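You operate a simulated robot arm through the tools that you are given. There is no shell and no other tool. Be economical: measure what you need, move in short steps, check, and stop when the job is done.

Carry out the task below with a simulated two-armed robot. There is one attempt and no reset: what you move stays moved.

JOB
Fold the print easel flat and put it away in the long drawer.
Fine: stand its book on the dresser; hold the easel steady as it folds; drawer shut. Set down upright: short grey book. Where these are worked on the way, their far stop is far enough and under half their travel is too little: long drawer.

The check looks at the end state, three seconds after you hand in, the way a careful person would. Anything else that was tipped, shoved, dropped, spilled or broken makes it a failure. Flat cloth is picked up by pressing the open fingertips on it (5 to 10 N) and closing them slowly along it; thin cloth reads only 2 to 8 mm in the jaws.

ROBOT AND FRAMES
Two 7-joint arms with two-finger parallel grippers on one trunk, on a base that drives. Base frame: it is fixed to the floor where the robot stands at the start and does not move with it; the origin is under the middle of the robot, x ahead of it, y to its left, z up. Units: cm, degrees, N and s.
The left shoulder is at the start at [7, 16.3, 119.5], the right one opposite. With the tool pointing down near the work surface each hand reaches from about 40 to 88 cm from the robot's upright axis, wherever it stands, measured 20 degrees to its own side. Places, roughly: dresser top [60, 0, 90]; easel back [60, 0, 100]; inside of the long drawer [70, 0, 70]; long drawer [60, 0, 80]. Payload 3.43 kg a hand.
The tool frame of a hand sits at the grasp point between the pads (the TCP): z along the fingers, y along the line on which they close. The tips reach 3.4 cm beyond it. Largest opening 12.8 cm; finger width 2.4, thickness 1.2; the body of the gripper, 4.8 by 13 cm, starts 9.6 cm behind the TCP.
Orientation is told as [roll, pitch, yaw] about the base's x, y, z axes, in that order, counted from this pose: with the fingers straight down and closing along the base's y, the tool's x points along the base's -x, its y along +y and its z along -z.

CONTROLS
- The arms move only by the tool move_arm. It takes "left_plan", "right_plan" or both (then of equal length, played together; a hand with none holds still); each is a list of rows, each an object of numbers (a shift or turn left out is 0, a gripper value left out holds the last): "tx", "ty", "tz": the shift along the base's x, y, z in cm; "rx", "ry", "rz": the turn, a rotation vector about the base's x, y, z in degrees; "fingers": the gripper command, from -1 (shut) to 1 (fully open), values between in proportion. In form: [{"tx": .., "ty": .., "tz": .., "rx": .., "ry": .., "rz": .., "fingers": ..}, ...]. A call has 1 to 8 rows; each row is the pose to reach, as a shift and turn from the pose commanded when the call began. A row lasts 0.2 s, in which the tool goes at most 5 cm and 8.6 degrees; a call with a longer step from one row to the next is refused whole, and so is a gripper value outside its range. Where a pose cannot be reached the arm comes as near as it can. A force on the tool above 90 N (or 10 N above the force at the start of the call, whichever is more), or a blocked arm, ends the call early, and 0.2 s more pass. Each finger travels about 15.3 cm/s and halts on what it meets, pressing with about 22 N; the grip force reading is that of the motor and also rises with nothing between the fingers. The clock runs only during rows and for 0.2 s after the last one: add rows that repeat a pose to give the fingers time. The reply holds the time, the measured pose of the TCP, the force on the tool along the base axes, the opening and the grip force, in the units named above and with some noise, with the torque about the TCP (base axes, N m) and any sound that the robot's microphone picked up.
- Cameras (640 x 400 px; columns grow to the right, rows downward): "scene" is now at [12.43, -1.61, 139.97]; the picture's right is [-0.21, -0.98, 0.00], its down [-0.75, 0.16, -0.65] and it looks along [0.63, -0.13, -0.76] (base axes); focal length 214 px, centre (320, 200). "left" rides on the left gripper at [7.6, 1.1, -16] in its tool frame; the picture's right is [-0.15, 0.99, 0.00], its down [-0.88, -0.13, -0.46] and it looks along [-0.45, -0.07, 0.89] (tool axes); focal length 234 px, centre (320, 200). "right" rides on the right gripper at [7.6, -1.1, -16] in its tool frame; the picture's right is [0.15, 0.99, 0.00], its down [-0.88, 0.13, -0.46] and it looks along [-0.45, 0.07, 0.89] (tool axes); focal length 234 px, centre (320, 200). There is no depth. A picture from a camera that has moved, and an enlarged one, comes with that camera's place and axes in the base frame and with its lens.
- camera(camera): a new picture of that camera. It takes no simulated time.
- move_column(by): slides the trunk up (or, below 0, down) by that many cm; the arms and the scene camera ride with it, the base frame stays. It gives what a move gives, with no picture.
- roll_base(legs): drives the robot by 1 to 6 legs, each [ahead, left, turn to the left] in cm, cm and degrees, along the robot's own axes; the way and the turn of a leg run together, so that a leg with both is an arc; at most 150 cm and 180 degrees a leg. The arms and the cameras ride along, it lands a little off, and it stops where it bumps. It gives what a move gives.
- turn_head(pan, tilt): turns the head with the scene camera to pan (to the left, within 86 degrees either way) and tilt (down, from -29 to 69), counted from straight ahead of the robot. It gives what a move gives.
- inspect(camera, box): a new picture of the part [left, top, right, bottom] of that camera's present view, enlarged. It takes no simulated time.
- job_done(): hands the job in; it is judged then, once.

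Work in short steps. Places have to be worked out from the pictures, the camera data and where the tool is seen: move nearer, look again, correct. Check each grasp and each placing, and mend what went wrong. You have 120 turns and 88 pictures in all, those below and enlarged ones among them. Open the grippers and draw the arms clear of the work before you hand the job in, unless the task says otherwise; then end with one line.

The tools are called as name(argument=value, ...) on one line, values as JSON. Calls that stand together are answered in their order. move_arm: Moves the arms, as the interface text tells. Its arguments: {"type":"object","properties":{"left_plan":{"type":"array","items":{"type":"object","properties":{"tx":{"type":"number"},"ty":{"type":"number"},"tz":{"type":"number"},"rx":{"type":"number"},"ry":{"type":"number"},"rz":{"type":"number"},"fingers":{"type":"number"}}}},"right_plan":{"type":"array","items":{"type":"object","properties":{"tx":{"type":"number"},"ty":{"type":"number"},"tz":{"type":"number"},"rx":{"type":"number"},"ry":{"type":"number"},"rz":{"type":"number"},"fingers":{"type":"number"}}}}},"required":[]} The other tools are called the same way: move_column (by) slides the trunk up or down; roll_base (legs) drives the base; turn_head (pan, tilt) turns the head that bears the scene camera; camera (camera) takes a picture; inspect (camera, box) takes an enlarged picture of a part of a camera's view; job_done () hands the job in.

At the start:

```text
t: 0.0
left_tool_pos: [53.2, 25.86, 125.95]
left_tool_rot: [0.1, -0.1, 0.2]
left_force: [0.0, 0.0, -0.3]
left_wrist_torque: [0.01, -0.01, 0.01]
left_grip_width: 12.79
left_gripper_force: 0.0
right_tool_pos: [45.63, -25.13, 123.78]
right_tool_rot: [0.0, -0.1, 0.0]
right_force: [-0.9, 1.0, 0.7]
right_wrist_torque: [-0.01, -0.02, 0.0]
right_grip_width: 12.8
right_gripper_force: 0.1
trunk travel left (down, up): [-67.5, 26.5]
robot x, y, heading: [0.26, -0.2, -0.0]
head pan, tilt: [-12.0, 49.8]
```

scene: 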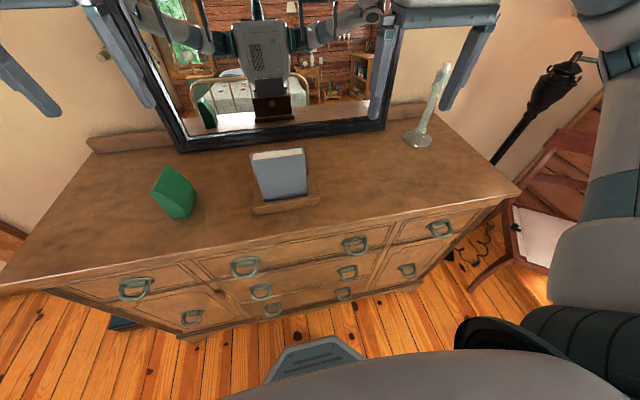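
right: 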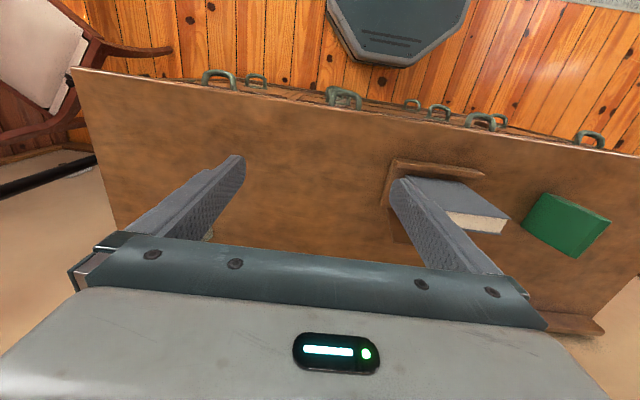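
left: 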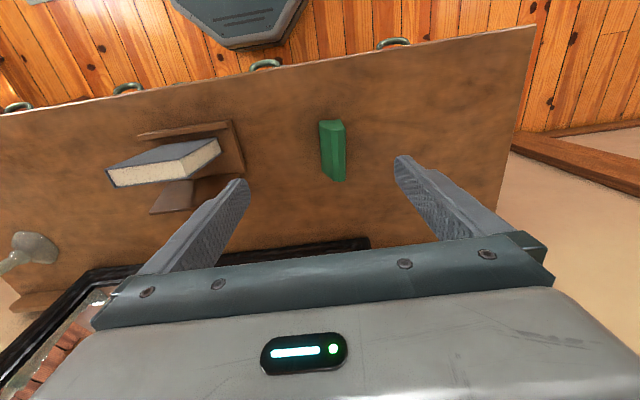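

The book leans on an easel at the centre of the dresser top, with a green block to the left and a candlestick to the right. I'll enlarge the easel and the drawer fronts first.

inspect(camera="scene", box=[140, 120, 360, 258])

inspect(camera="left", box=[90, 90, 370, 265])

inspect(camera="scene", box=[60, 180, 540, 340])

```text
2.90 times, centred on (250, 189) of scene
camera zoom: at [12.43, -1.61, 139.97], right [-0.21, -0.98, 0.0], down [-0.75, 0.16, -0.65], along [0.63, -0.13, -0.76], focal length 622 px, centre (523, 232)
```

zoom: 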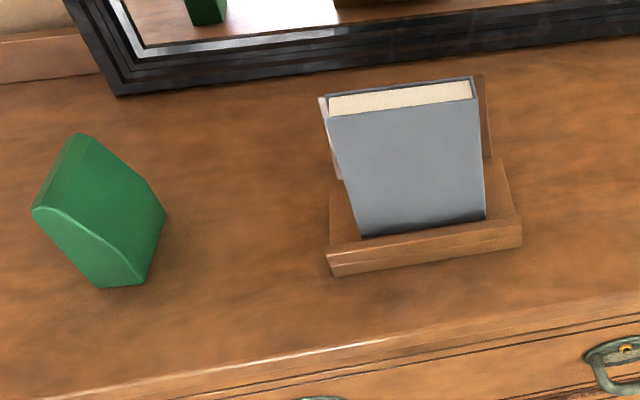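

```text
2.29 times, centred on (230, 178) of left
camera zoom: at [45.55, 27.01, 142.03], right [0.15, 0.99, 0.0], down [0.88, -0.13, 0.46], along [0.45, -0.07, -0.89], focal length 535 px, centre (526, 251)
```

zoom: 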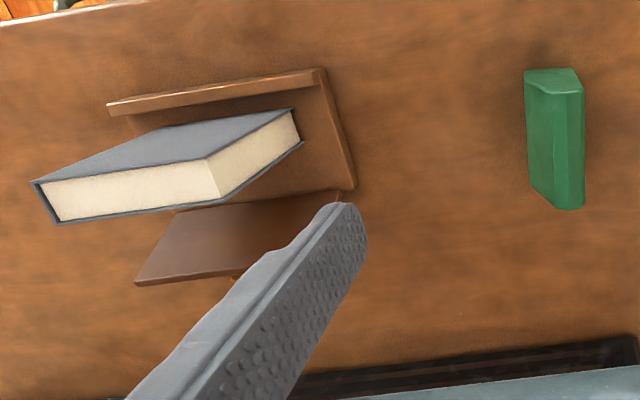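

```text
1.33 times, centred on (300, 260) of scene
camera zoom: at [12.43, -1.61, 139.97], right [-0.21, -0.98, 0.0], down [-0.75, 0.16, -0.65], along [0.63, -0.13, -0.76], focal length 286 px, centre (347, 120)
```

zoom: 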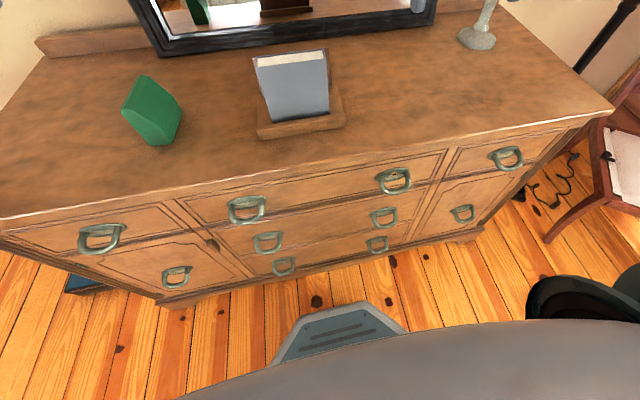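

The book is roughly 11 wide × 3 thick and leans in the easel; its top is near z≈109. I'll turn the left hand to look at the easel from the side, to see how it leans and how it is propped.

move_arm(left_plan=[{"rx": -8.5, "ty": 1, "tz": -1}, {"rx": -17, "ty": 2, "tz": -2}, {"rx": -25.5, "ty": 3, "tz": -4}, {"rx": -34, "ty": 4, "tz": -6}, {"rx": -42.5, "ty": 5, "tz": -8}, {"rx": -51, "ty": 6, "tz": -9}, {"rx": -59.5, "ty": 7, "tz": -10}, {"rx": -68, "ty": 8, "tz": -11}])

camera(camera="left")

```text
t: 1.8
left_tool_pos: [53.21, 33.89, 115.0]
left_tool_rot: [-68.2, 0.1, 0.0]
left_force: [-0.3, 0.0, 0.0]
left_wrist_torque: [-0.01, 0.0, 0.03]
left_grip_width: 12.82
left_gripper_force: 0.0
right_tool_pos: [45.7, -25.03, 123.79]
right_tool_rot: [0.1, 0.0, 0.0]
right_force: [0.1, -0.1, 0.0]
right_wrist_torque: [-0.03, 0.0, 0.01]
right_grip_width: 12.79
right_gripper_force: 0.1
trunk travel left (down, up): [-67.5, 26.5]
robot x, y, heading: [-0.06, 0.33, -0.1]
head pan, tilt: [-12.0, 49.8]
```

```text
81 pictures are left
camera left: at [45.6, 49.22, 119.99], right [0.15, 0.37, -0.92], down [0.88, 0.38, 0.29], along [0.45, -0.85, -0.27], focal length 234 px, centre (320, 200)
```

left: 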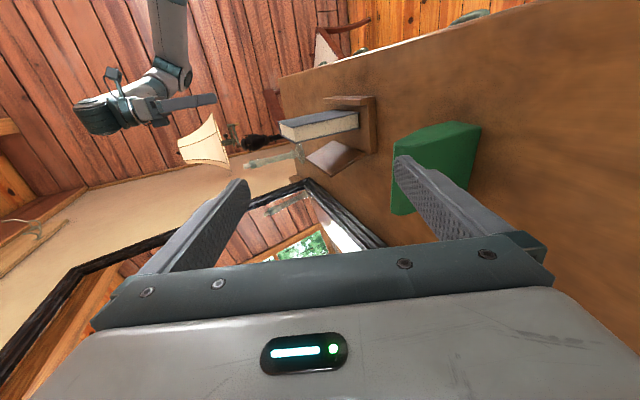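

inspect(camera="left", box=[240, 70, 400, 200])

```text
3.08 times, centred on (320, 135) of left
camera zoom: at [45.6, 49.22, 119.99], right [0.15, 0.37, -0.92], down [0.88, 0.38, 0.29], along [0.45, -0.85, -0.27], focal length 720 px, centre (320, 400)
```

zoom: 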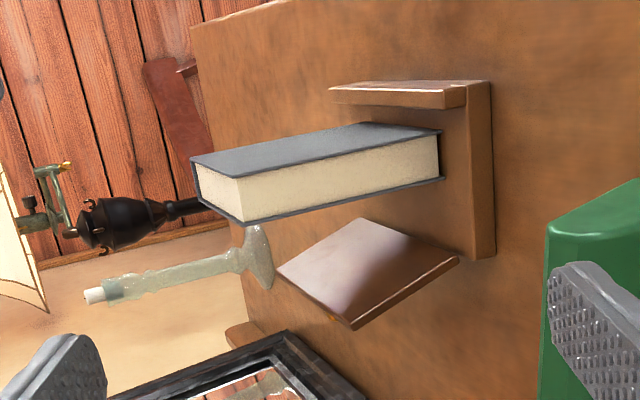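

The book stands upright on the ledge with about 5 cm free behind it. The back panel is hinged near x≈60.5 and leans back with its top at about x≈63, z≈104, so it should fold forward onto the base. I bring the right hand over the book, turned 90° so that it grips across the thickness.

move_arm(right_plan=[{"rz": 8.5, "tx": 1, "ty": 3}, {"rz": 17, "tx": 2, "ty": 6}, {"rz": 25.5, "tx": 3, "ty": 9}, {"rz": 34, "tx": 4, "ty": 12}, {"rz": 42.5, "tx": 5, "ty": 15}, {"rz": 51, "tx": 6, "ty": 18}, {"rz": 59.5, "tx": 7, "ty": 21}, {"rz": 68, "tx": 8.2, "ty": 24.5}])

move_arm(right_plan=[{"rz": 7.3}, {"rz": 14.7}, {"rz": 22}, {"rz": 22}])

camera(camera="right")

camera(camera="left")

```text
t: 3.6
left_tool_pos: [53.18, 34.09, 114.92]
left_tool_rot: [-68.1, 0.1, 0.0]
left_force: [0.6, 0.5, -0.8]
left_wrist_torque: [-0.01, 0.02, -0.01]
left_grip_width: 12.81
left_gripper_force: 0.0
right_tool_pos: [53.86, -0.55, 123.77]
right_tool_rot: [0.0, 0.1, 68.0]
right_force: [-0.3, -0.6, 0.0]
right_wrist_torque: [-0.08, -0.02, -0.01]
right_grip_width: 12.81
right_gripper_force: 0.0
trunk travel left (down, up): [-67.5, 26.5]
robot x, y, heading: [-0.01, 0.01, 0.4]
head pan, tilt: [-12.0, 49.8]
```

```text
t: 4.6
left_tool_pos: [53.17, 33.8, 115.01]
left_tool_rot: [-68.0, 0.0, 0.0]
left_force: [-0.2, 0.2, -0.1]
left_wrist_torque: [0.02, 0.01, -0.01]
left_grip_width: 12.8
left_gripper_force: 0.0
right_tool_pos: [47.45, 0.27, 121.87]
right_tool_rot: [0.0, 0.0, 89.9]
right_force: [0.3, -0.7, 1.0]
right_wrist_torque: [-0.01, -0.01, 0.0]
right_grip_width: 12.8
right_gripper_force: 0.0
right hand out of reach, approached as far as the arm can: row 2, 3, 4
trunk travel left (down, up): [-67.5, 26.5]
robot x, y, heading: [-0.06, -0.12, -0.4]
head pan, tilt: [-12.0, 49.8]
```

```text
79 pictures are left
camera right: at [48.53, -7.18, 137.92], right [-0.99, -0.15, 0.0], down [-0.13, 0.88, 0.46], along [-0.07, 0.45, -0.89], focal length 234 px, centre (320, 200)
```

right: 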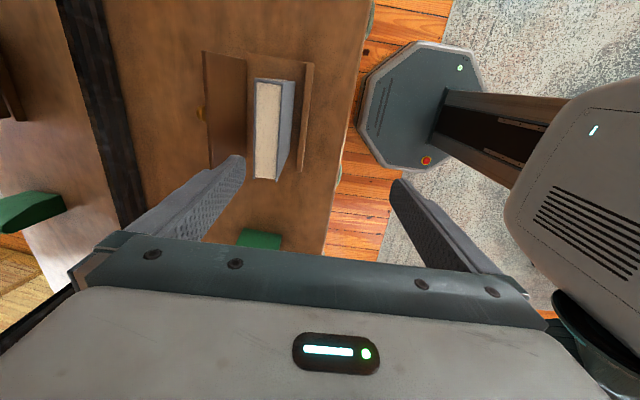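

```text
78 pictures are left
camera left: at [45.64, 49.11, 120.02], right [0.14, 0.37, -0.92], down [0.88, 0.37, 0.29], along [0.45, -0.85, -0.27], focal length 234 px, centre (320, 200)
```

left: 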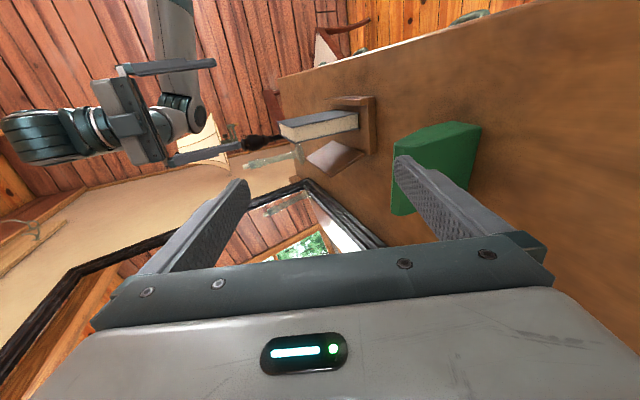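

At this yaw the right arm runs out of reach when it crosses the midline. I'll drive the base about 15 cm to the left so the book comes to the right arm's own side.

roll_base(legs=[[0, 16, 0]])

move_arm(right_plan=[{"ty": -3}, {"ty": -7}, {"ty": -11}, {"ty": -15}, {"ty": -15}])

```text
t: 6.0
left_tool_pos: [52.99, 49.82, 114.96]
left_tool_rot: [-68.1, 0.1, 0.1]
left_force: [-0.1, -0.1, 0.0]
left_wrist_torque: [0.0, -0.05, 0.0]
left_grip_width: 12.81
left_gripper_force: 0.1
right_tool_pos: [47.42, 16.29, 121.84]
right_tool_rot: [0.0, -0.1, 89.9]
right_force: [-0.6, -1.1, 0.1]
right_wrist_torque: [0.0, 0.01, -0.01]
right_grip_width: 12.78
right_gripper_force: 0.1
trunk travel left (down, up): [-67.5, 26.5]
robot x, y, heading: [0.35, 15.83, -0.1]
head pan, tilt: [-12.0, 49.8]
```

```text
t: 7.2
left_tool_pos: [53.1, 50.04, 114.98]
left_tool_rot: [-68.1, 0.1, 0.1]
left_force: [0.2, 0.8, 0.0]
left_wrist_torque: [-0.03, 0.01, -0.03]
left_grip_width: 12.78
left_gripper_force: 0.0
right_tool_pos: [43.74, 3.34, 120.88]
right_tool_rot: [0.0, 0.0, 89.8]
right_force: [0.7, 0.0, -0.2]
right_wrist_torque: [-0.05, -0.03, -0.02]
right_grip_width: 12.79
right_gripper_force: 0.1
right hand out of reach, approached as far as the arm can: row 1, 2, 3, 4, 5
trunk travel left (down, up): [-67.5, 26.5]
robot x, y, heading: [0.02, 15.71, 0.1]
head pan, tilt: [-12.0, 49.8]
```

Moving sideways made it worse, so the +90° yaw itself is awkward for this arm. I'll swing to −90° instead.

move_arm(right_plan=[{"rz": -8.5}, {"rz": -17}, {"rz": -25.5}, {"rz": -34}, {"rz": -42.5}, {"rz": -51}, {"rz": -59.5}, {"rz": -68}])

move_arm(right_plan=[{"rz": -8.5}, {"rz": -17}, {"rz": -25.5}, {"rz": -34}, {"rz": -42.5}, {"rz": -51}, {"rz": -59.5}, {"rz": -68}])

move_arm(right_plan=[{"rz": -8.5}, {"rz": -17}, {"rz": -25.5}, {"rz": -34}, {"rz": -44}, {"rz": -44}])

```text
t: 9.0
left_tool_pos: [53.03, 49.98, 114.95]
left_tool_rot: [-68.0, 0.1, 0.1]
left_force: [-0.6, 0.3, -0.2]
left_wrist_torque: [-0.02, 0.0, 0.02]
left_grip_width: 12.82
left_gripper_force: 0.0
right_tool_pos: [43.29, 3.27, 121.06]
right_tool_rot: [0.0, 0.0, 21.8]
right_force: [-0.7, 0.6, 0.2]
right_wrist_torque: [0.0, -0.03, 0.01]
right_grip_width: 12.81
right_gripper_force: 0.0
trunk travel left (down, up): [-67.5, 26.5]
robot x, y, heading: [-0.25, 16.02, 0.1]
head pan, tilt: [-12.0, 49.8]
```

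```text
t: 10.8
left_tool_pos: [52.97, 49.92, 115.08]
left_tool_rot: [-68.0, 0.1, 0.1]
left_force: [0.3, -0.4, -0.7]
left_wrist_torque: [-0.02, -0.03, -0.02]
left_grip_width: 12.77
left_gripper_force: 0.0
right_tool_pos: [43.35, 3.29, 121.22]
right_tool_rot: [-0.1, 0.0, -46.2]
right_force: [0.4, -0.5, 0.4]
right_wrist_torque: [0.01, 0.0, -0.01]
right_grip_width: 12.81
right_gripper_force: 0.0
trunk travel left (down, up): [-67.5, 26.5]
robot x, y, heading: [-0.07, 16.42, -0.1]
head pan, tilt: [-12.0, 49.8]
```

```text
refused: row 5 steps farther than a row can; nothing moved
```

The arm is responding well. I finish the turn to −90° while moving over the book.

move_arm(right_plan=[{"rz": -7.3, "tx": 2, "ty": -1}, {"rz": -14.6, "tx": 4, "ty": -2}, {"rz": -22, "tx": 6, "ty": -3}, {"rz": -29.3, "tx": 8, "ty": -3.5}, {"rz": -36.6, "tx": 9.5, "ty": -3.8}, {"rz": -43.8, "tx": 10.5, "ty": -3.8}, {"rz": -43.8, "tx": 10.5, "ty": -3.8}])

camera(camera="right")

```text
t: 12.4
left_tool_pos: [52.97, 49.97, 115.05]
left_tool_rot: [-68.1, 0.2, 0.1]
left_force: [0.5, -0.3, 0.0]
left_wrist_torque: [0.0, -0.01, -0.04]
left_grip_width: 12.79
left_gripper_force: 0.0
right_tool_pos: [53.76, -0.42, 121.13]
right_tool_rot: [0.0, 0.0, -90.1]
right_force: [-1.1, -0.1, 0.5]
right_wrist_torque: [0.02, 0.01, -0.01]
right_grip_width: 12.79
right_gripper_force: 0.1
trunk travel left (down, up): [-67.5, 26.5]
robot x, y, heading: [-0.3, 15.55, 0.2]
head pan, tilt: [-12.0, 49.8]
```

```text
77 pictures are left
camera right: at [52.71, 7.31, 137.07], right [0.99, 0.15, 0.0], down [0.13, -0.88, 0.46], along [0.07, -0.45, -0.89], focal length 234 px, centre (320, 200)
```

right: 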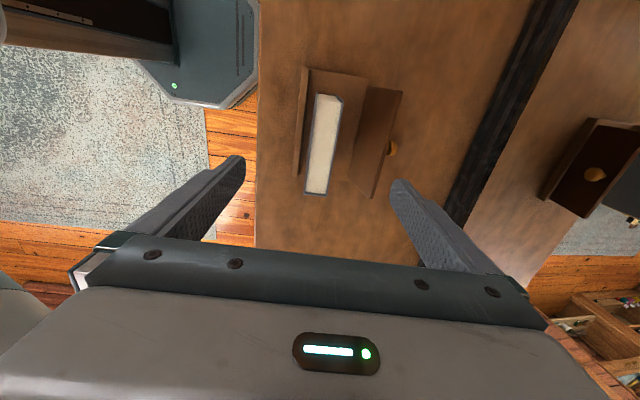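

The book's top is centred at about x 54.1, y −0.2 and is 3 cm thick. I narrow the jaws to about 8 cm to clear the panel and descend to z≈105.

move_arm(right_plan=[{"tx": 0.3, "ty": 0.1, "fingers": 0.2}, {"tx": 0.3, "ty": 0.1, "fingers": 0.2}, {"tx": 0.3, "ty": 0.1, "tz": -4}, {"tx": 0.3, "ty": 0.1, "tz": -8}, {"tx": 0.3, "ty": 0.1, "tz": -12}, {"tx": 0.3, "ty": 0.1, "tz": -14}, {"tx": 0.3, "ty": 0.1, "tz": -16}, {"tx": 0.3, "ty": 0.1, "tz": -16}])

camera(camera="right")

inspect(camera="scene", box=[200, 80, 440, 260])

```text
t: 14.2
left_tool_pos: [52.96, 49.8, 115.04]
left_tool_rot: [-68.0, 0.2, 0.1]
left_force: [0.2, 0.1, 0.3]
left_wrist_torque: [-0.02, -0.04, 0.04]
left_grip_width: 12.81
left_gripper_force: 0.0
right_tool_pos: [54.0, -0.34, 105.16]
right_tool_rot: [0.1, 0.0, -89.9]
right_force: [0.6, -0.5, -0.1]
right_wrist_torque: [0.02, 0.02, 0.0]
right_grip_width: 7.68
right_gripper_force: 0.0
trunk travel left (down, up): [-67.5, 26.5]
robot x, y, heading: [-0.05, 16.15, 0.2]
head pan, tilt: [-12.0, 49.8]
```

```text
76 pictures are left
camera right: at [52.85, 7.35, 121.17], right [0.99, 0.15, 0.0], down [0.13, -0.88, 0.46], along [0.07, -0.45, -0.89], focal length 234 px, centre (320, 200)
```

right: 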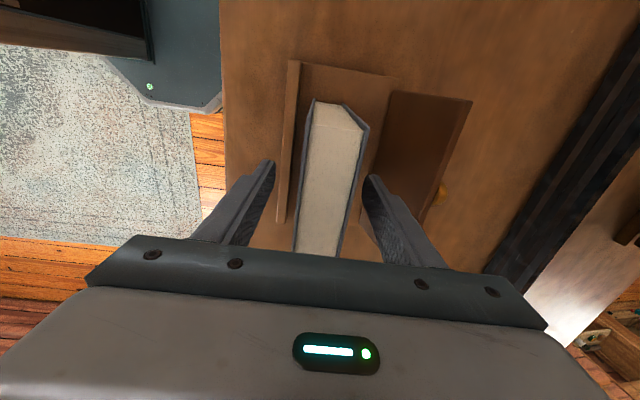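

```text
2.22 times, centred on (320, 170) of scene
camera zoom: at [12.39, 14.43, 139.97], right [-0.21, -0.98, 0.0], down [-0.75, 0.16, -0.65], along [0.63, -0.13, -0.76], focal length 477 px, centre (320, 267)
```

zoom: 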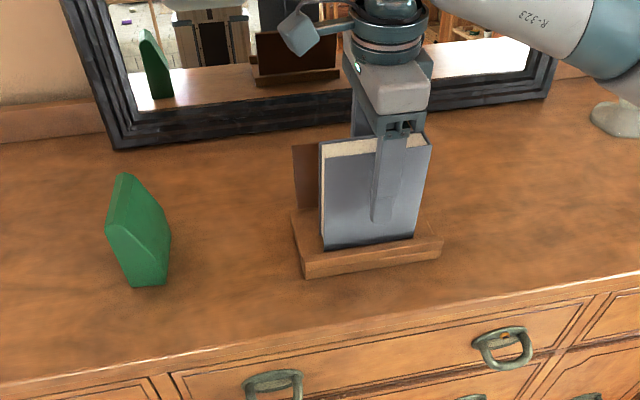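

The book sits between the fingers, but its middle is about 1 cm further to +y. I shift there and close slowly.

move_arm(right_plan=[{"ty": 1.1}, {"ty": 1.1, "fingers": 0}, {"ty": 1.1, "fingers": -0.2}, {"ty": 1.1, "fingers": -0.4}, {"ty": 1.1, "fingers": -0.6}, {"ty": 1.1, "fingers": -0.8}, {"ty": 1.1, "fingers": -0.8}])

```text
t: 15.8
left_tool_pos: [52.98, 49.94, 115.12]
left_tool_rot: [-68.0, 0.1, 0.1]
left_force: [-0.2, -0.4, 0.3]
left_wrist_torque: [-0.01, -0.04, -0.03]
left_grip_width: 12.81
left_gripper_force: 0.0
right_tool_pos: [54.05, 0.79, 105.26]
right_tool_rot: [-0.1, -0.1, -90.0]
right_force: [-0.4, 0.9, -0.2]
right_wrist_torque: [-0.03, 0.05, -0.06]
right_grip_width: 3.19
right_gripper_force: 22.4
trunk travel left (down, up): [-67.5, 26.5]
robot x, y, heading: [0.14, 15.64, 0.1]
head pan, tilt: [-12.0, 49.8]
```

The jaws hold 3.2 cm at 22 N. I lift straight up and check.

move_arm(right_plan=[{"tz": 1, "fingers": -0.9}, {"tz": 3}, {"tz": 6}, {"tz": 8}, {"tz": 8}])

camera(camera="scene")

camera(camera="right")

```text
t: 17.0
left_tool_pos: [53.0, 49.75, 115.0]
left_tool_rot: [-67.9, 0.0, 0.0]
left_force: [0.2, -0.2, 0.1]
left_wrist_torque: [0.01, 0.0, 0.0]
left_grip_width: 12.81
left_gripper_force: 0.1
right_tool_pos: [54.09, 0.52, 113.21]
right_tool_rot: [-0.1, 0.0, -89.9]
right_force: [0.2, -0.3, -2.8]
right_wrist_torque: [0.04, 0.04, 0.02]
right_grip_width: 3.2
right_gripper_force: 21.9
trunk travel left (down, up): [-67.5, 26.5]
robot x, y, heading: [-0.08, 15.76, 0.2]
head pan, tilt: [-12.0, 49.8]
```

```text
74 pictures are left
camera scene: at [12.47, 14.4, 139.96], right [-0.21, -0.98, 0.0], down [-0.75, 0.16, -0.65], along [0.63, -0.13, -0.76], focal length 214 px, centre (320, 200)
```

scene: 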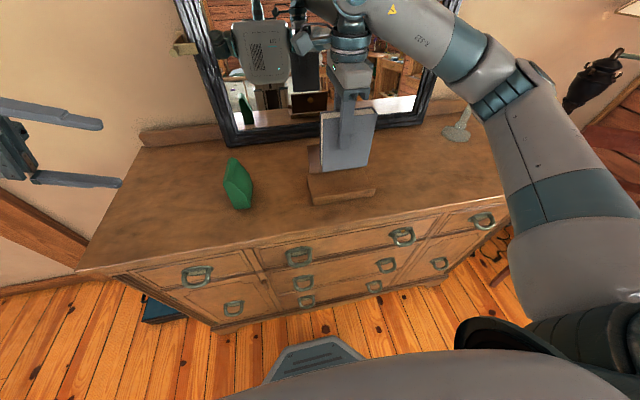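

```text
73 pictures are left
camera right: at [52.93, 8.37, 129.16], right [0.99, 0.15, 0.0], down [0.13, -0.88, 0.46], along [0.07, -0.45, -0.89], focal length 234 px, centre (320, 200)
```

right: 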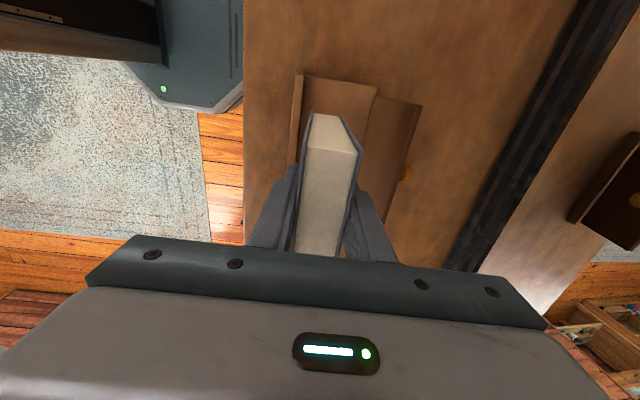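

The book hangs straight and weighs about 2.8 N. I carry it right along the dresser to a clear spot near x 63, y −28, staying above everything.

move_arm(right_plan=[{"ty": -4}, {"ty": -8.5}, {"ty": -13}, {"ty": -17.5, "tx": 1}, {"ty": -22, "tx": 3}, {"ty": -25, "tx": 6}, {"ty": -28.5, "tx": 9}, {"ty": -28.5, "tx": 9}])

move_arm(right_plan=[{"tz": -2}, {"tz": -4}, {"tz": -6}, {"tz": -7}, {"tz": -7}])

camera(camera="scene")

```text
t: 18.8
left_tool_pos: [52.99, 49.92, 115.01]
left_tool_rot: [-68.0, 0.0, 0.0]
left_force: [0.0, -0.5, 0.1]
left_wrist_torque: [0.02, 0.01, 0.04]
left_grip_width: 12.79
left_gripper_force: 0.1
right_tool_pos: [63.33, -28.07, 113.32]
right_tool_rot: [0.1, 0.0, -90.0]
right_force: [-0.5, 0.6, -2.7]
right_wrist_torque: [0.0, 0.0, 0.01]
right_grip_width: 3.21
right_gripper_force: 22.0
trunk travel left (down, up): [-67.5, 26.5]
robot x, y, heading: [-0.18, 16.03, 0.2]
head pan, tilt: [-12.0, 49.8]
```

```text
t: 20.0
left_tool_pos: [53.11, 49.89, 115.07]
left_tool_rot: [-68.0, 0.1, 0.1]
left_force: [0.7, -0.2, 0.1]
left_wrist_torque: [0.01, 0.02, 0.02]
left_grip_width: 12.81
left_gripper_force: 0.1
right_tool_pos: [63.22, -27.7, 106.27]
right_tool_rot: [0.0, 0.1, -89.9]
right_force: [0.0, 0.5, -2.9]
right_wrist_torque: [0.06, 0.01, -0.04]
right_grip_width: 3.19
right_gripper_force: 21.7
trunk travel left (down, up): [-67.5, 26.5]
robot x, y, heading: [0.19, 16.01, 0.3]
head pan, tilt: [-12.0, 49.8]
```

```text
72 pictures are left
camera scene: at [12.43, 14.41, 139.97], right [-0.21, -0.98, 0.0], down [-0.75, 0.16, -0.65], along [0.63, -0.13, -0.76], focal length 214 px, centre (320, 200)
```

scene: 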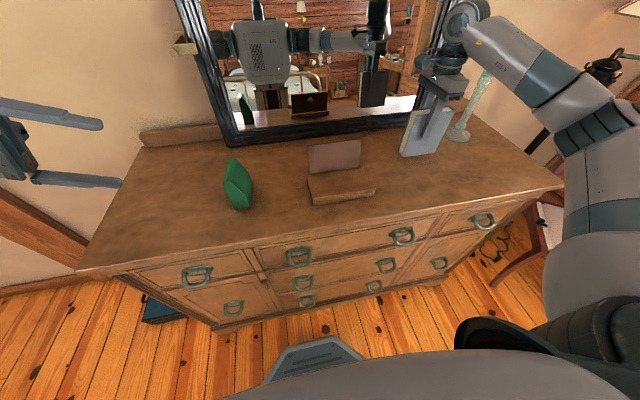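

The spot is clear. I lower in small steps until I feel contact.

move_arm(right_plan=[{"tz": -0.5}, {"tz": -1}, {"tz": -1.4}, {"tz": -1.8}, {"tz": -1.8}])

```text
t: 21.2
left_tool_pos: [53.06, 49.91, 115.0]
left_tool_rot: [-68.0, 0.2, 0.1]
left_force: [0.8, -0.5, 0.9]
left_wrist_torque: [-0.02, 0.01, -0.03]
left_grip_width: 12.81
left_gripper_force: 0.2
right_tool_pos: [63.11, -27.78, 104.23]
right_tool_rot: [-0.1, -0.1, -89.9]
right_force: [0.2, -0.3, -1.6]
right_wrist_torque: [0.03, 0.04, 0.04]
right_grip_width: 3.18
right_gripper_force: 21.9
trunk travel left (down, up): [-67.5, 26.5]
robot x, y, heading: [-0.34, 15.73, 0.1]
head pan, tilt: [-12.0, 49.8]
```

move_arm(right_plan=[{"tz": -0.2}, {"tz": -0.4}, {"tz": -0.4}])

```text
t: 22.0
left_tool_pos: [52.99, 49.9, 115.01]
left_tool_rot: [-68.0, 0.0, 0.2]
left_force: [0.1, -0.8, 0.3]
left_wrist_torque: [0.01, -0.02, -0.01]
left_grip_width: 12.8
left_gripper_force: 0.0
right_tool_pos: [63.12, -27.79, 103.84]
right_tool_rot: [-0.1, 0.0, -90.0]
right_force: [0.2, 0.7, -2.5]
right_wrist_torque: [0.02, 0.01, -0.02]
right_grip_width: 3.18
right_gripper_force: 22.1
trunk travel left (down, up): [-67.5, 26.5]
robot x, y, heading: [-0.04, 16.14, 0.0]
head pan, tilt: [-12.0, 49.8]
```

Not in contact yet, so I keep going down.

move_arm(right_plan=[{"tz": -0.3}, {"tz": -0.6}, {"tz": -0.6}])

inspect(camera="scene", box=[360, 60, 520, 180])

```text
t: 22.8
left_tool_pos: [52.94, 49.87, 114.95]
left_tool_rot: [-68.0, 0.1, 0.1]
left_force: [0.4, 0.5, -0.1]
left_wrist_torque: [0.0, 0.03, -0.03]
left_grip_width: 12.8
left_gripper_force: 0.0
right_tool_pos: [62.98, -27.78, 103.33]
right_tool_rot: [0.0, -0.1, -89.9]
right_force: [3.1, -1.2, 6.2]
right_wrist_torque: [-0.57, -0.11, 0.08]
right_grip_width: 3.19
right_gripper_force: 22.5
trunk travel left (down, up): [-67.5, 26.5]
robot x, y, heading: [0.25, 15.79, -0.1]
head pan, tilt: [-12.0, 49.8]
```

```text
3.33 times, centred on (440, 120) of scene
camera zoom: at [12.38, 14.43, 139.98], right [-0.21, -0.98, 0.0], down [-0.75, 0.16, -0.65], along [0.63, -0.13, -0.76], focal length 715 px, centre (-80, 467)
```

zoom: 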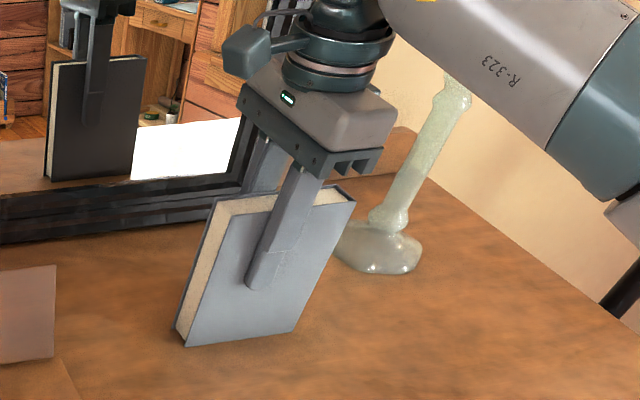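

The book is on the wood at TCP z≈103.4. I ease off slightly, open evenly, and rise straight up.

move_arm(right_plan=[{"tz": 0.15}, {"tz": 0.15, "fingers": -0.45}, {"tz": 0.15, "fingers": -0.3}, {"tz": 0.15, "fingers": 0.0}, {"tz": 0.15, "fingers": 0.2}, {"tz": 0.15}])

move_arm(right_plan=[{"tz": 2}, {"tz": 5}, {"tz": 9}, {"tz": 13}, {"tz": 17}, {"tz": 17}])

camera(camera="right")

inspect(camera="scene", box=[180, 80, 500, 300])

```text
t: 24.2
left_tool_pos: [53.07, 49.73, 115.14]
left_tool_rot: [-68.0, 0.1, 0.1]
left_force: [-0.3, 0.6, 0.8]
left_wrist_torque: [-0.03, -0.01, 0.01]
left_grip_width: 12.79
left_gripper_force: 0.0
right_tool_pos: [63.02, -27.84, 103.49]
right_tool_rot: [-0.1, 0.0, -89.9]
right_force: [0.1, 0.2, 0.6]
right_wrist_torque: [-0.01, 0.0, -0.03]
right_grip_width: 7.68
right_gripper_force: 0.1
trunk travel left (down, up): [-67.5, 26.5]
robot x, y, heading: [-0.18, 16.05, 0.1]
head pan, tilt: [-12.0, 49.8]
```

```text
t: 25.6
left_tool_pos: [53.14, 49.8, 115.01]
left_tool_rot: [-68.0, 0.1, 0.2]
left_force: [0.2, 0.5, 0.5]
left_wrist_torque: [-0.01, -0.03, 0.01]
left_grip_width: 12.8
left_gripper_force: 0.1
right_tool_pos: [62.97, -27.8, 120.78]
right_tool_rot: [-0.2, 0.0, -90.0]
right_force: [0.0, -0.2, 0.0]
right_wrist_torque: [0.01, -0.01, -0.03]
right_grip_width: 7.69
right_gripper_force: 0.0
trunk travel left (down, up): [-67.5, 26.5]
robot x, y, heading: [0.03, 15.83, -0.1]
head pan, tilt: [-12.0, 49.8]
```

```text
70 pictures are left
camera right: at [61.82, -20.1, 136.69], right [0.99, 0.15, 0.0], down [0.13, -0.88, 0.46], along [0.07, -0.45, -0.89], focal length 234 px, centre (320, 200)
```

right: 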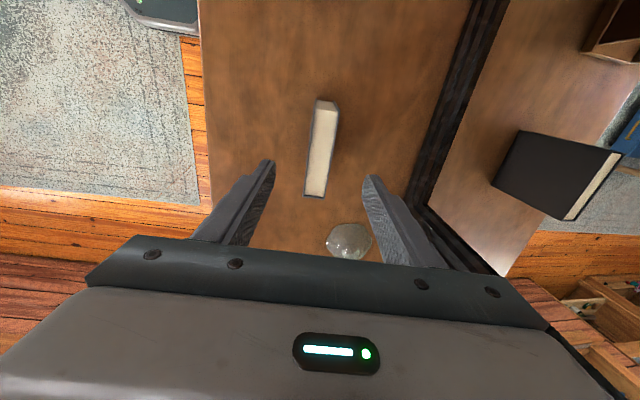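

```text
1.82 times, centred on (340, 190) of scene
camera zoom: at [12.46, 14.35, 139.96], right [-0.21, -0.98, 0.0], down [-0.75, 0.16, -0.65], along [0.63, -0.13, -0.76], focal length 390 px, centre (284, 218)
```

zoom: 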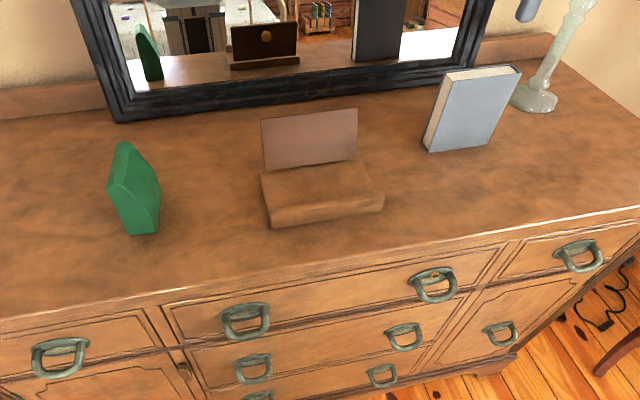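

The book stands upright by itself. Now I study the drawer fronts and the easel closely.

inspect(camera="scene", box=[180, 210, 460, 330])

inspect(camera="scene", box=[290, 125, 390, 210])

inspect(camera="left", box=[240, 70, 400, 200])

```text
2.29 times, centred on (320, 270) of scene
camera zoom: at [12.46, 14.35, 139.96], right [-0.21, -0.98, 0.0], down [-0.75, 0.16, -0.65], along [0.63, -0.13, -0.76], focal length 490 px, centre (320, 40)
```

zoom: 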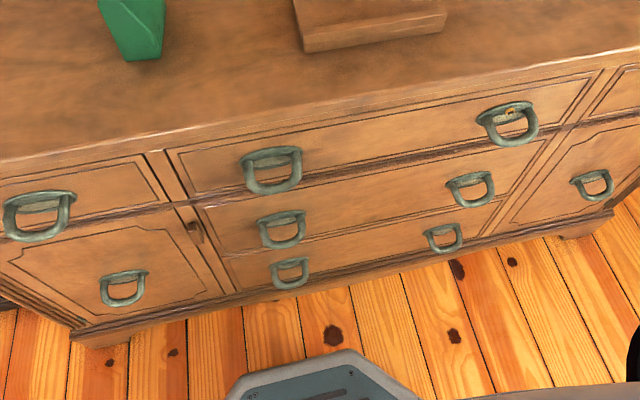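

```text
4.71 times, centred on (340, 168) of scene
camera zoom: at [12.46, 14.35, 139.96], right [-0.21, -0.98, 0.0], down [-0.75, 0.16, -0.65], along [0.63, -0.13, -0.76], focal length 1009 px, centre (226, 353)
```

zoom: 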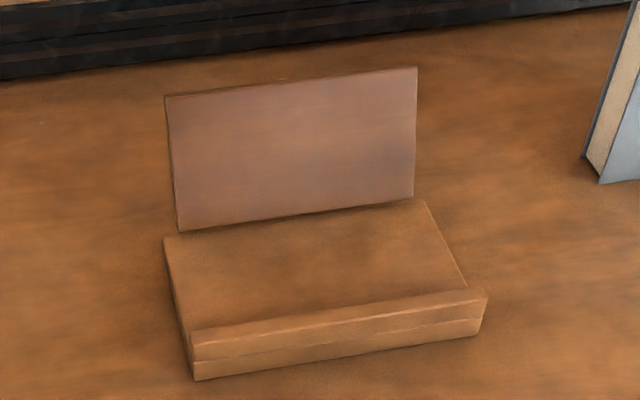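

```text
3.08 times, centred on (320, 135) of left
camera zoom: at [45.54, 65.11, 120.06], right [0.14, 0.37, -0.92], down [0.88, 0.38, 0.29], along [0.45, -0.85, -0.27], focal length 720 px, centre (320, 400)
```

zoom: 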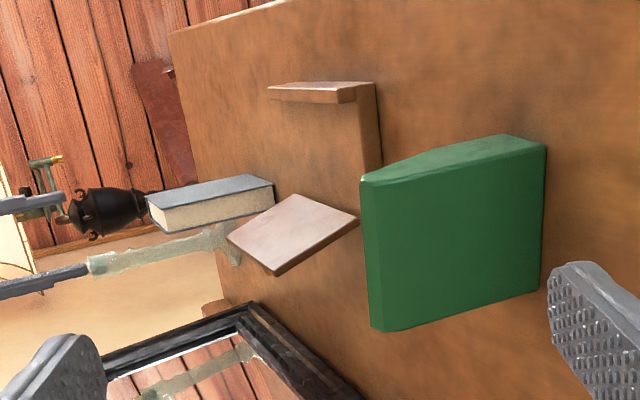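

The top long drawer carries two bail pulls at about [42, +15 / −19, 79]. The easel panel hinges at the rear of its base and folds forward behind the lip. My plan is for the left hand to pinch the lip to steady it while the right pushes the panel over. First I bring the left hand back to pointing down, then roll the base back to centre.

move_arm(left_plan=[{"rx": 8.5, "tz": 1}, {"rx": 17, "tz": 2}, {"rx": 25.5, "tz": 3}, {"rx": 34, "tz": 4}, {"rx": 42.5, "tz": 5}, {"rx": 51, "tz": 6}, {"rx": 59.5, "tz": 6}, {"rx": 68, "tz": 6}])

roll_base(legs=[[0, -16, 0]])

move_arm(left_plan=[{"rz": 8.5}, {"rz": 17}, {"rz": 25.5}, {"rz": 34}, {"rz": 42.5}, {"rz": 51}, {"rz": 59.5}, {"rz": 68}])

```text
t: 27.4
left_tool_pos: [53.03, 49.76, 121.12]
left_tool_rot: [0.2, -0.2, 0.1]
left_force: [-0.4, -0.5, 0.9]
left_wrist_torque: [0.0, 0.0, -0.01]
left_grip_width: 12.81
left_gripper_force: 0.0
right_tool_pos: [62.84, -27.86, 120.7]
right_tool_rot: [0.0, 0.0, -89.9]
right_force: [0.1, -0.3, -0.2]
right_wrist_torque: [0.01, 0.04, 0.01]
right_grip_width: 7.68
right_gripper_force: 0.1
trunk travel left (down, up): [-67.5, 26.5]
robot x, y, heading: [0.13, 16.2, -0.0]
head pan, tilt: [-12.0, 49.8]
```

```text
t: 28.8
left_tool_pos: [53.05, 34.53, 120.9]
left_tool_rot: [-0.1, -0.1, 0.3]
left_force: [-0.9, 0.2, -0.8]
left_wrist_torque: [-0.01, 0.02, 0.02]
left_grip_width: 12.8
left_gripper_force: 0.1
right_tool_pos: [62.91, -43.14, 120.79]
right_tool_rot: [0.1, -0.1, -89.6]
right_force: [0.4, -0.1, -0.1]
right_wrist_torque: [-0.04, 0.02, -0.03]
right_grip_width: 7.67
right_gripper_force: 0.1
trunk travel left (down, up): [-67.5, 26.5]
robot x, y, heading: [-0.11, 0.07, 0.4]
head pan, tilt: [-12.0, 49.8]
```

```text
t: 30.6
left_tool_pos: [53.07, 34.4, 121.09]
left_tool_rot: [-0.1, -0.2, 68.4]
left_force: [-0.1, 0.7, 0.9]
left_wrist_torque: [0.0, -0.05, 0.0]
left_grip_width: 12.8
left_gripper_force: 0.1
right_tool_pos: [63.02, -43.24, 120.72]
right_tool_rot: [0.1, 0.0, -89.7]
right_force: [1.4, 0.9, 0.8]
right_wrist_torque: [-0.01, -0.01, -0.02]
right_grip_width: 7.69
right_gripper_force: 0.0
trunk travel left (down, up): [-67.5, 26.5]
robot x, y, heading: [0.2, -0.13, 0.2]
head pan, tilt: [-12.0, 49.8]
```

Both arms respond as expected. I bring the left hand above the lip at (51, 5) and the closed right hand to behind and above the panel.

move_arm(left_plan=[{"rz": 4, "ty": -4}, {"rz": 8, "ty": -8}, {"rz": 12, "ty": -12}, {"rz": 16, "ty": -16}, {"rz": 21.6, "ty": -20, "tx": -1}, {"rz": 21.6, "ty": -24, "tx": -2}, {"rz": 21.6, "ty": -28.5, "tx": -2.5}, {"rz": 21.6, "ty": -28.5, "tx": -2.5}], right_plan=[{"ty": 4.8, "fingers": -1}, {"ty": 9.6}, {"ty": 14.4}, {"ty": 19.2, "tx": 1}, {"ty": 24, "tx": 2}, {"ty": 28.8, "tx": 3}, {"ty": 33.5, "tx": 4}, {"ty": 38, "tx": 5}])

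camera(camera="left")

camera(camera="right")

```text
t: 32.4
left_tool_pos: [50.71, 5.88, 120.99]
left_tool_rot: [0.0, 0.1, 89.8]
left_force: [0.4, 0.4, 0.8]
left_wrist_torque: [-0.08, 0.03, 0.01]
left_grip_width: 12.79
left_gripper_force: 0.0
right_tool_pos: [68.12, -4.77, 120.58]
right_tool_rot: [-0.1, -0.3, -89.7]
right_force: [1.1, 0.7, 0.2]
right_wrist_torque: [-0.06, 0.05, 0.02]
right_grip_width: 0.0
right_gripper_force: 22.4
trunk travel left (down, up): [-67.5, 26.5]
robot x, y, heading: [0.19, 0.42, 0.4]
head pan, tilt: [-12.0, 49.8]
```

```text
65 pictures are left
camera left: at [49.57, -1.57, 137.02], right [-0.99, 0.15, 0.0], down [0.13, 0.88, 0.45], along [0.07, 0.45, -0.89], focal length 234 px, centre (320, 200)
```

left: 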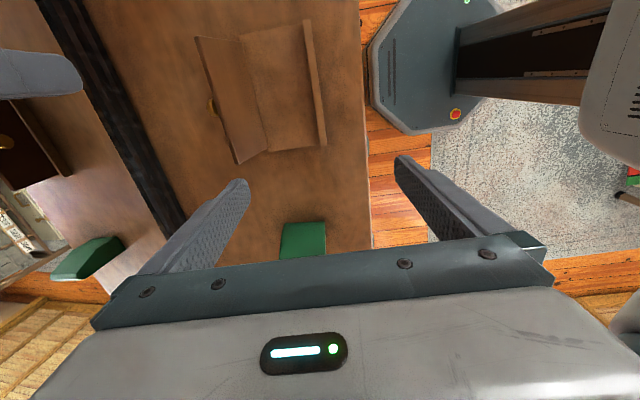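

```text
64 pictures are left
camera right: at [67.01, 3.03, 136.51], right [0.99, 0.15, 0.0], down [0.14, -0.88, 0.46], along [0.07, -0.45, -0.89], focal length 234 px, centre (320, 200)
```

right: 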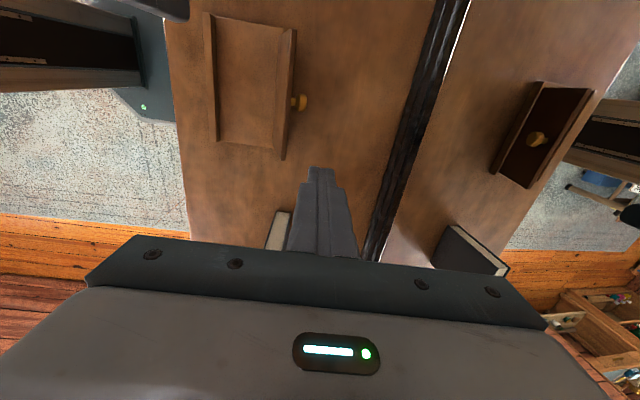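

The easel base spans x 50–61, y −9 to 8.6, and the panel covers y −8 to 7.2 with a brass knob at mid-back. I'll pinch the lip's left end at y≈8.5, just outside the panel edge, lowering the left hand with its jaws part-closed.

move_arm(left_plan=[{"ty": 2.6, "fingers": -0.2}, {"ty": 2.6, "tz": -4}, {"ty": 2.6, "tz": -8.5}, {"ty": 2.6, "tz": -13}, {"ty": 2.6, "tz": -17}, {"ty": 2.6, "tz": -19}, {"ty": 2.6, "tz": -20}, {"ty": 2.6, "tz": -20}])

camera(camera="left")

inspect(camera="scene", box=[180, 100, 380, 240])

```text
t: 34.2
left_tool_pos: [50.56, 8.39, 100.87]
left_tool_rot: [-0.1, -0.1, 89.9]
left_force: [-0.5, -0.7, 0.2]
left_wrist_torque: [-0.02, -0.01, -0.01]
left_grip_width: 5.14
left_gripper_force: 0.2
right_tool_pos: [68.09, -5.13, 120.78]
right_tool_rot: [0.0, 0.1, -89.7]
right_force: [-0.4, -0.6, -0.3]
right_wrist_torque: [-0.01, -0.02, 0.04]
right_grip_width: 0.0
right_gripper_force: 22.4
trunk travel left (down, up): [-67.5, 26.5]
robot x, y, heading: [-0.02, 0.14, 0.0]
head pan, tilt: [-12.0, 49.8]
```

```text
63 pictures are left
camera left: at [49.44, 0.85, 117.02], right [-0.99, 0.15, 0.0], down [0.13, 0.88, 0.46], along [0.07, 0.45, -0.89], focal length 234 px, centre (320, 200)
```

left: 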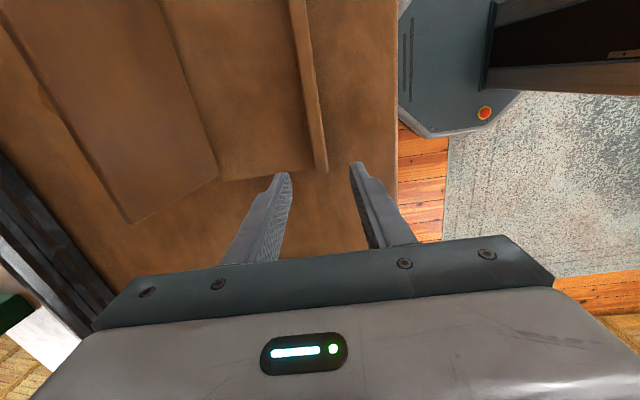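

```text
2.86 times, centred on (280, 170) of scene
camera zoom: at [12.46, -1.22, 139.97], right [-0.2, -0.98, 0.0], down [-0.75, 0.16, -0.65], along [0.63, -0.13, -0.76], focal length 613 px, centre (434, 286)
```

zoom: 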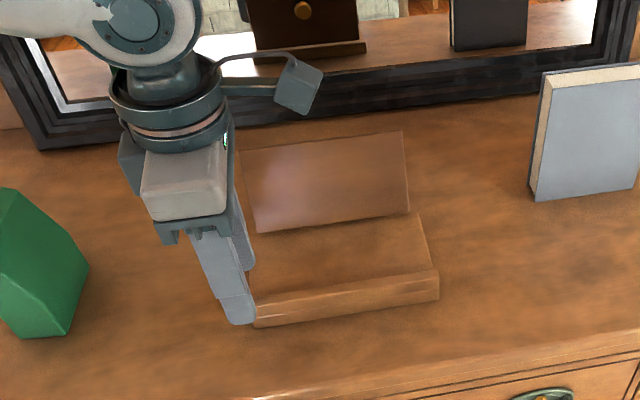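

The lip's end is centred between the jaws. I lower to TCP≈98.7 and close gently.

move_arm(left_plan=[{"tz": -1}, {"tz": -1.7}, {"tz": -2.2}, {"tz": -2.2, "fingers": -0.4}, {"tz": -2.2, "fingers": -0.6}, {"tz": -2.2, "fingers": -0.8}, {"tz": -2.2, "fingers": -0.9}, {"tz": -2.2}])

inspect(camera="left", box=[180, 60, 440, 260])

```text
t: 36.0
left_tool_pos: [50.51, 8.5, 98.9]
left_tool_rot: [0.0, -0.1, 89.9]
left_force: [-1.7, 0.1, 0.0]
left_wrist_torque: [0.0, 0.0, -0.09]
left_grip_width: 1.16
left_gripper_force: 21.4
right_tool_pos: [68.08, -5.17, 120.56]
right_tool_rot: [0.0, -0.1, -89.7]
right_force: [-0.5, -0.3, 0.5]
right_wrist_torque: [0.02, 0.03, 0.02]
right_grip_width: 0.01
right_gripper_force: 21.7
trunk travel left (down, up): [-67.5, 26.5]
robot x, y, heading: [0.02, -0.02, 0.4]
head pan, tilt: [-12.0, 49.8]
```

```text
2.00 times, centred on (310, 160) of left
camera zoom: at [49.44, 0.91, 114.9], right [-0.99, 0.15, 0.0], down [0.13, 0.88, 0.46], along [0.07, 0.45, -0.89], focal length 468 px, centre (340, 280)
```

zoom: 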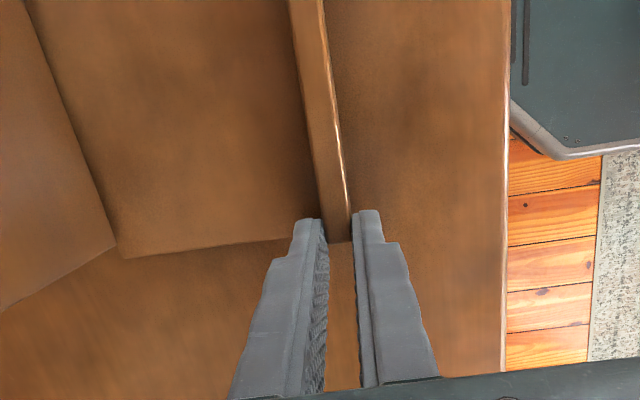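

The lip is held at 1.16 cm thick and 21 N. I turn the right hand back to yaw 0 so the wrist cameras stay apart, keeping it behind the panel.

move_arm(right_plan=[{"rz": 8.5}, {"rz": 17}, {"rz": 25.5}, {"rz": 34}, {"rz": 42.5}, {"rz": 51}, {"rz": 59.5}, {"rz": 68}])

move_arm(right_plan=[{"rz": 7.3, "tz": -3}, {"rz": 14.6, "tz": -6}, {"rz": 21.7, "tz": -9}, {"rz": 21.7, "tz": -13}, {"rz": 21.7, "tz": -16}, {"rz": 21.7, "tz": -16}])

camera(camera="right")

camera(camera="scene")

```text
t: 37.8
left_tool_pos: [50.38, 8.53, 98.88]
left_tool_rot: [0.0, -0.1, 89.9]
left_force: [-0.5, 0.4, 1.2]
left_wrist_torque: [0.03, 0.05, -0.07]
left_grip_width: 1.15
left_gripper_force: 22.0
right_tool_pos: [68.02, -5.21, 120.84]
right_tool_rot: [0.0, -0.1, -21.7]
right_force: [0.0, 0.5, 0.2]
right_wrist_torque: [0.04, -0.02, 0.03]
right_grip_width: 0.0
right_gripper_force: 22.1
trunk travel left (down, up): [-67.5, 26.5]
robot x, y, heading: [-0.02, 0.38, 0.1]
head pan, tilt: [-12.0, 49.8]
```

```text
t: 39.2
left_tool_pos: [50.49, 8.32, 98.84]
left_tool_rot: [0.0, -0.1, 89.9]
left_force: [0.3, 0.5, 1.0]
left_wrist_torque: [0.05, 0.04, -0.04]
left_grip_width: 1.19
left_gripper_force: 22.0
right_tool_pos: [68.0, -5.39, 104.75]
right_tool_rot: [0.1, 0.0, -0.1]
right_force: [-0.6, 0.3, 0.7]
right_wrist_torque: [0.0, -0.01, 0.01]
right_grip_width: 0.01
right_gripper_force: 21.5
trunk travel left (down, up): [-67.5, 26.5]
robot x, y, heading: [0.15, 0.51, -0.3]
head pan, tilt: [-12.0, 49.8]
```

```text
60 pictures are left
camera right: at [60.36, -6.32, 120.77], right [-0.15, 0.99, 0.0], down [0.88, 0.13, 0.46], along [0.45, 0.07, -0.89], focal length 234 px, centre (320, 200)
```

right: 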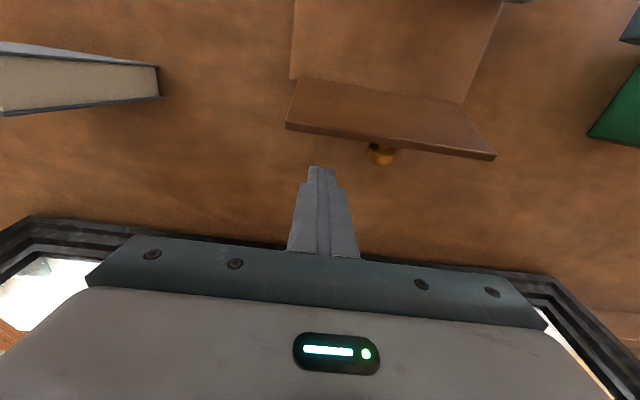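

```text
59 pictures are left
camera scene: at [12.45, -1.22, 139.97], right [-0.2, -0.98, 0.0], down [-0.75, 0.16, -0.65], along [0.63, -0.13, -0.76], focal length 214 px, centre (320, 200)
```

scene: 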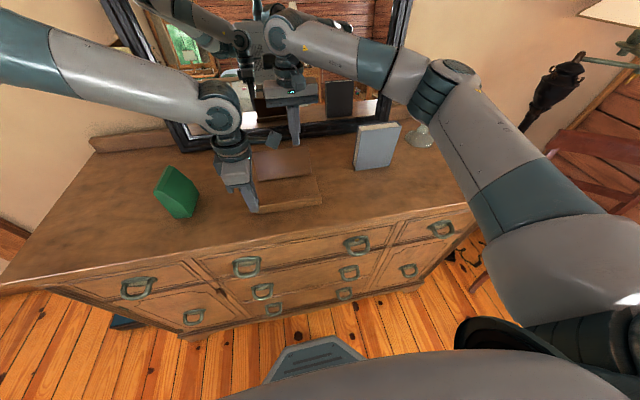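

The right finger is behind the panel, clear of the knob. I push slowly toward the robot and watch the forces.

move_arm(right_plan=[{"tx": -1}, {"tx": -2}, {"tx": -3}, {"tx": -4}, {"tx": -5}, {"tx": -6}, {"tx": -7}])

inspect(camera="scene", box=[200, 100, 400, 230])

```text
t: 40.8
left_tool_pos: [50.48, 8.32, 98.83]
left_tool_rot: [0.0, 0.0, 89.9]
left_force: [-0.9, -0.4, 1.4]
left_wrist_torque: [0.0, 0.01, -0.03]
left_grip_width: 1.18
left_gripper_force: 21.8
right_tool_pos: [60.91, -5.08, 104.87]
right_tool_rot: [0.0, 0.0, 0.1]
right_force: [0.7, -1.0, -0.3]
right_wrist_torque: [-0.02, -0.05, 0.01]
right_grip_width: 0.0
right_gripper_force: 22.3
trunk travel left (down, up): [-67.5, 26.5]
robot x, y, heading: [0.13, 0.28, 0.3]
head pan, tilt: [-12.0, 49.8]
```

```text
3.08 times, centred on (300, 165) of scene
camera zoom: at [12.45, -1.22, 139.97], right [-0.2, -0.98, 0.0], down [-0.75, 0.16, -0.65], along [0.63, -0.13, -0.76], focal length 660 px, centre (382, 308)
```

zoom: 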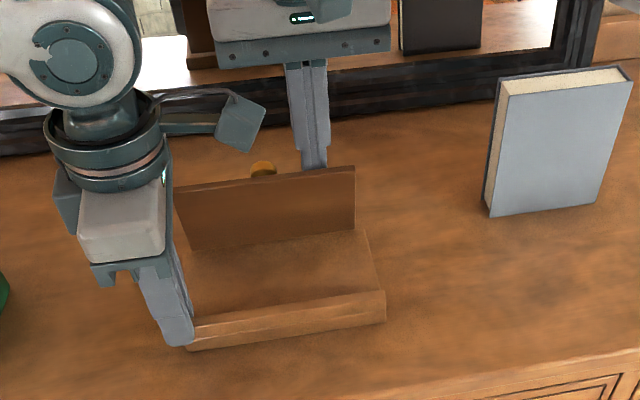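

The panel follows with hardly any force and is now about upright, and the base hasn't moved. I continue pushing slowly.

move_arm(right_plan=[{"tx": -0.6}, {"tx": -1.2}, {"tx": -1.8}, {"tx": -2.4}, {"tx": -2.4}])

inspect(camera="scene", box=[200, 100, 400, 230])

```text
t: 42.0
left_tool_pos: [50.5, 8.48, 98.82]
left_tool_rot: [0.0, -0.1, 89.9]
left_force: [0.0, 0.6, 0.4]
left_wrist_torque: [-0.03, 0.0, -0.09]
left_grip_width: 1.16
left_gripper_force: 21.9
right_tool_pos: [58.69, -5.06, 104.67]
right_tool_rot: [0.0, 0.0, 0.0]
right_force: [-0.5, -0.9, 0.0]
right_wrist_torque: [0.02, -0.03, 0.0]
right_grip_width: 0.03
right_gripper_force: 22.3
trunk travel left (down, up): [-67.5, 26.5]
robot x, y, heading: [-0.04, 0.31, 0.0]
head pan, tilt: [-12.0, 49.8]
```

```text
3.08 times, centred on (300, 165) of scene
camera zoom: at [12.44, -1.22, 139.97], right [-0.2, -0.98, 0.0], down [-0.75, 0.16, -0.65], along [0.63, -0.13, -0.76], focal length 660 px, centre (382, 308)
```

zoom: 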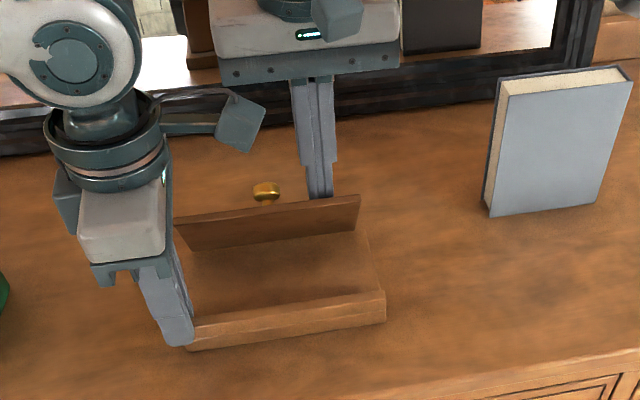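

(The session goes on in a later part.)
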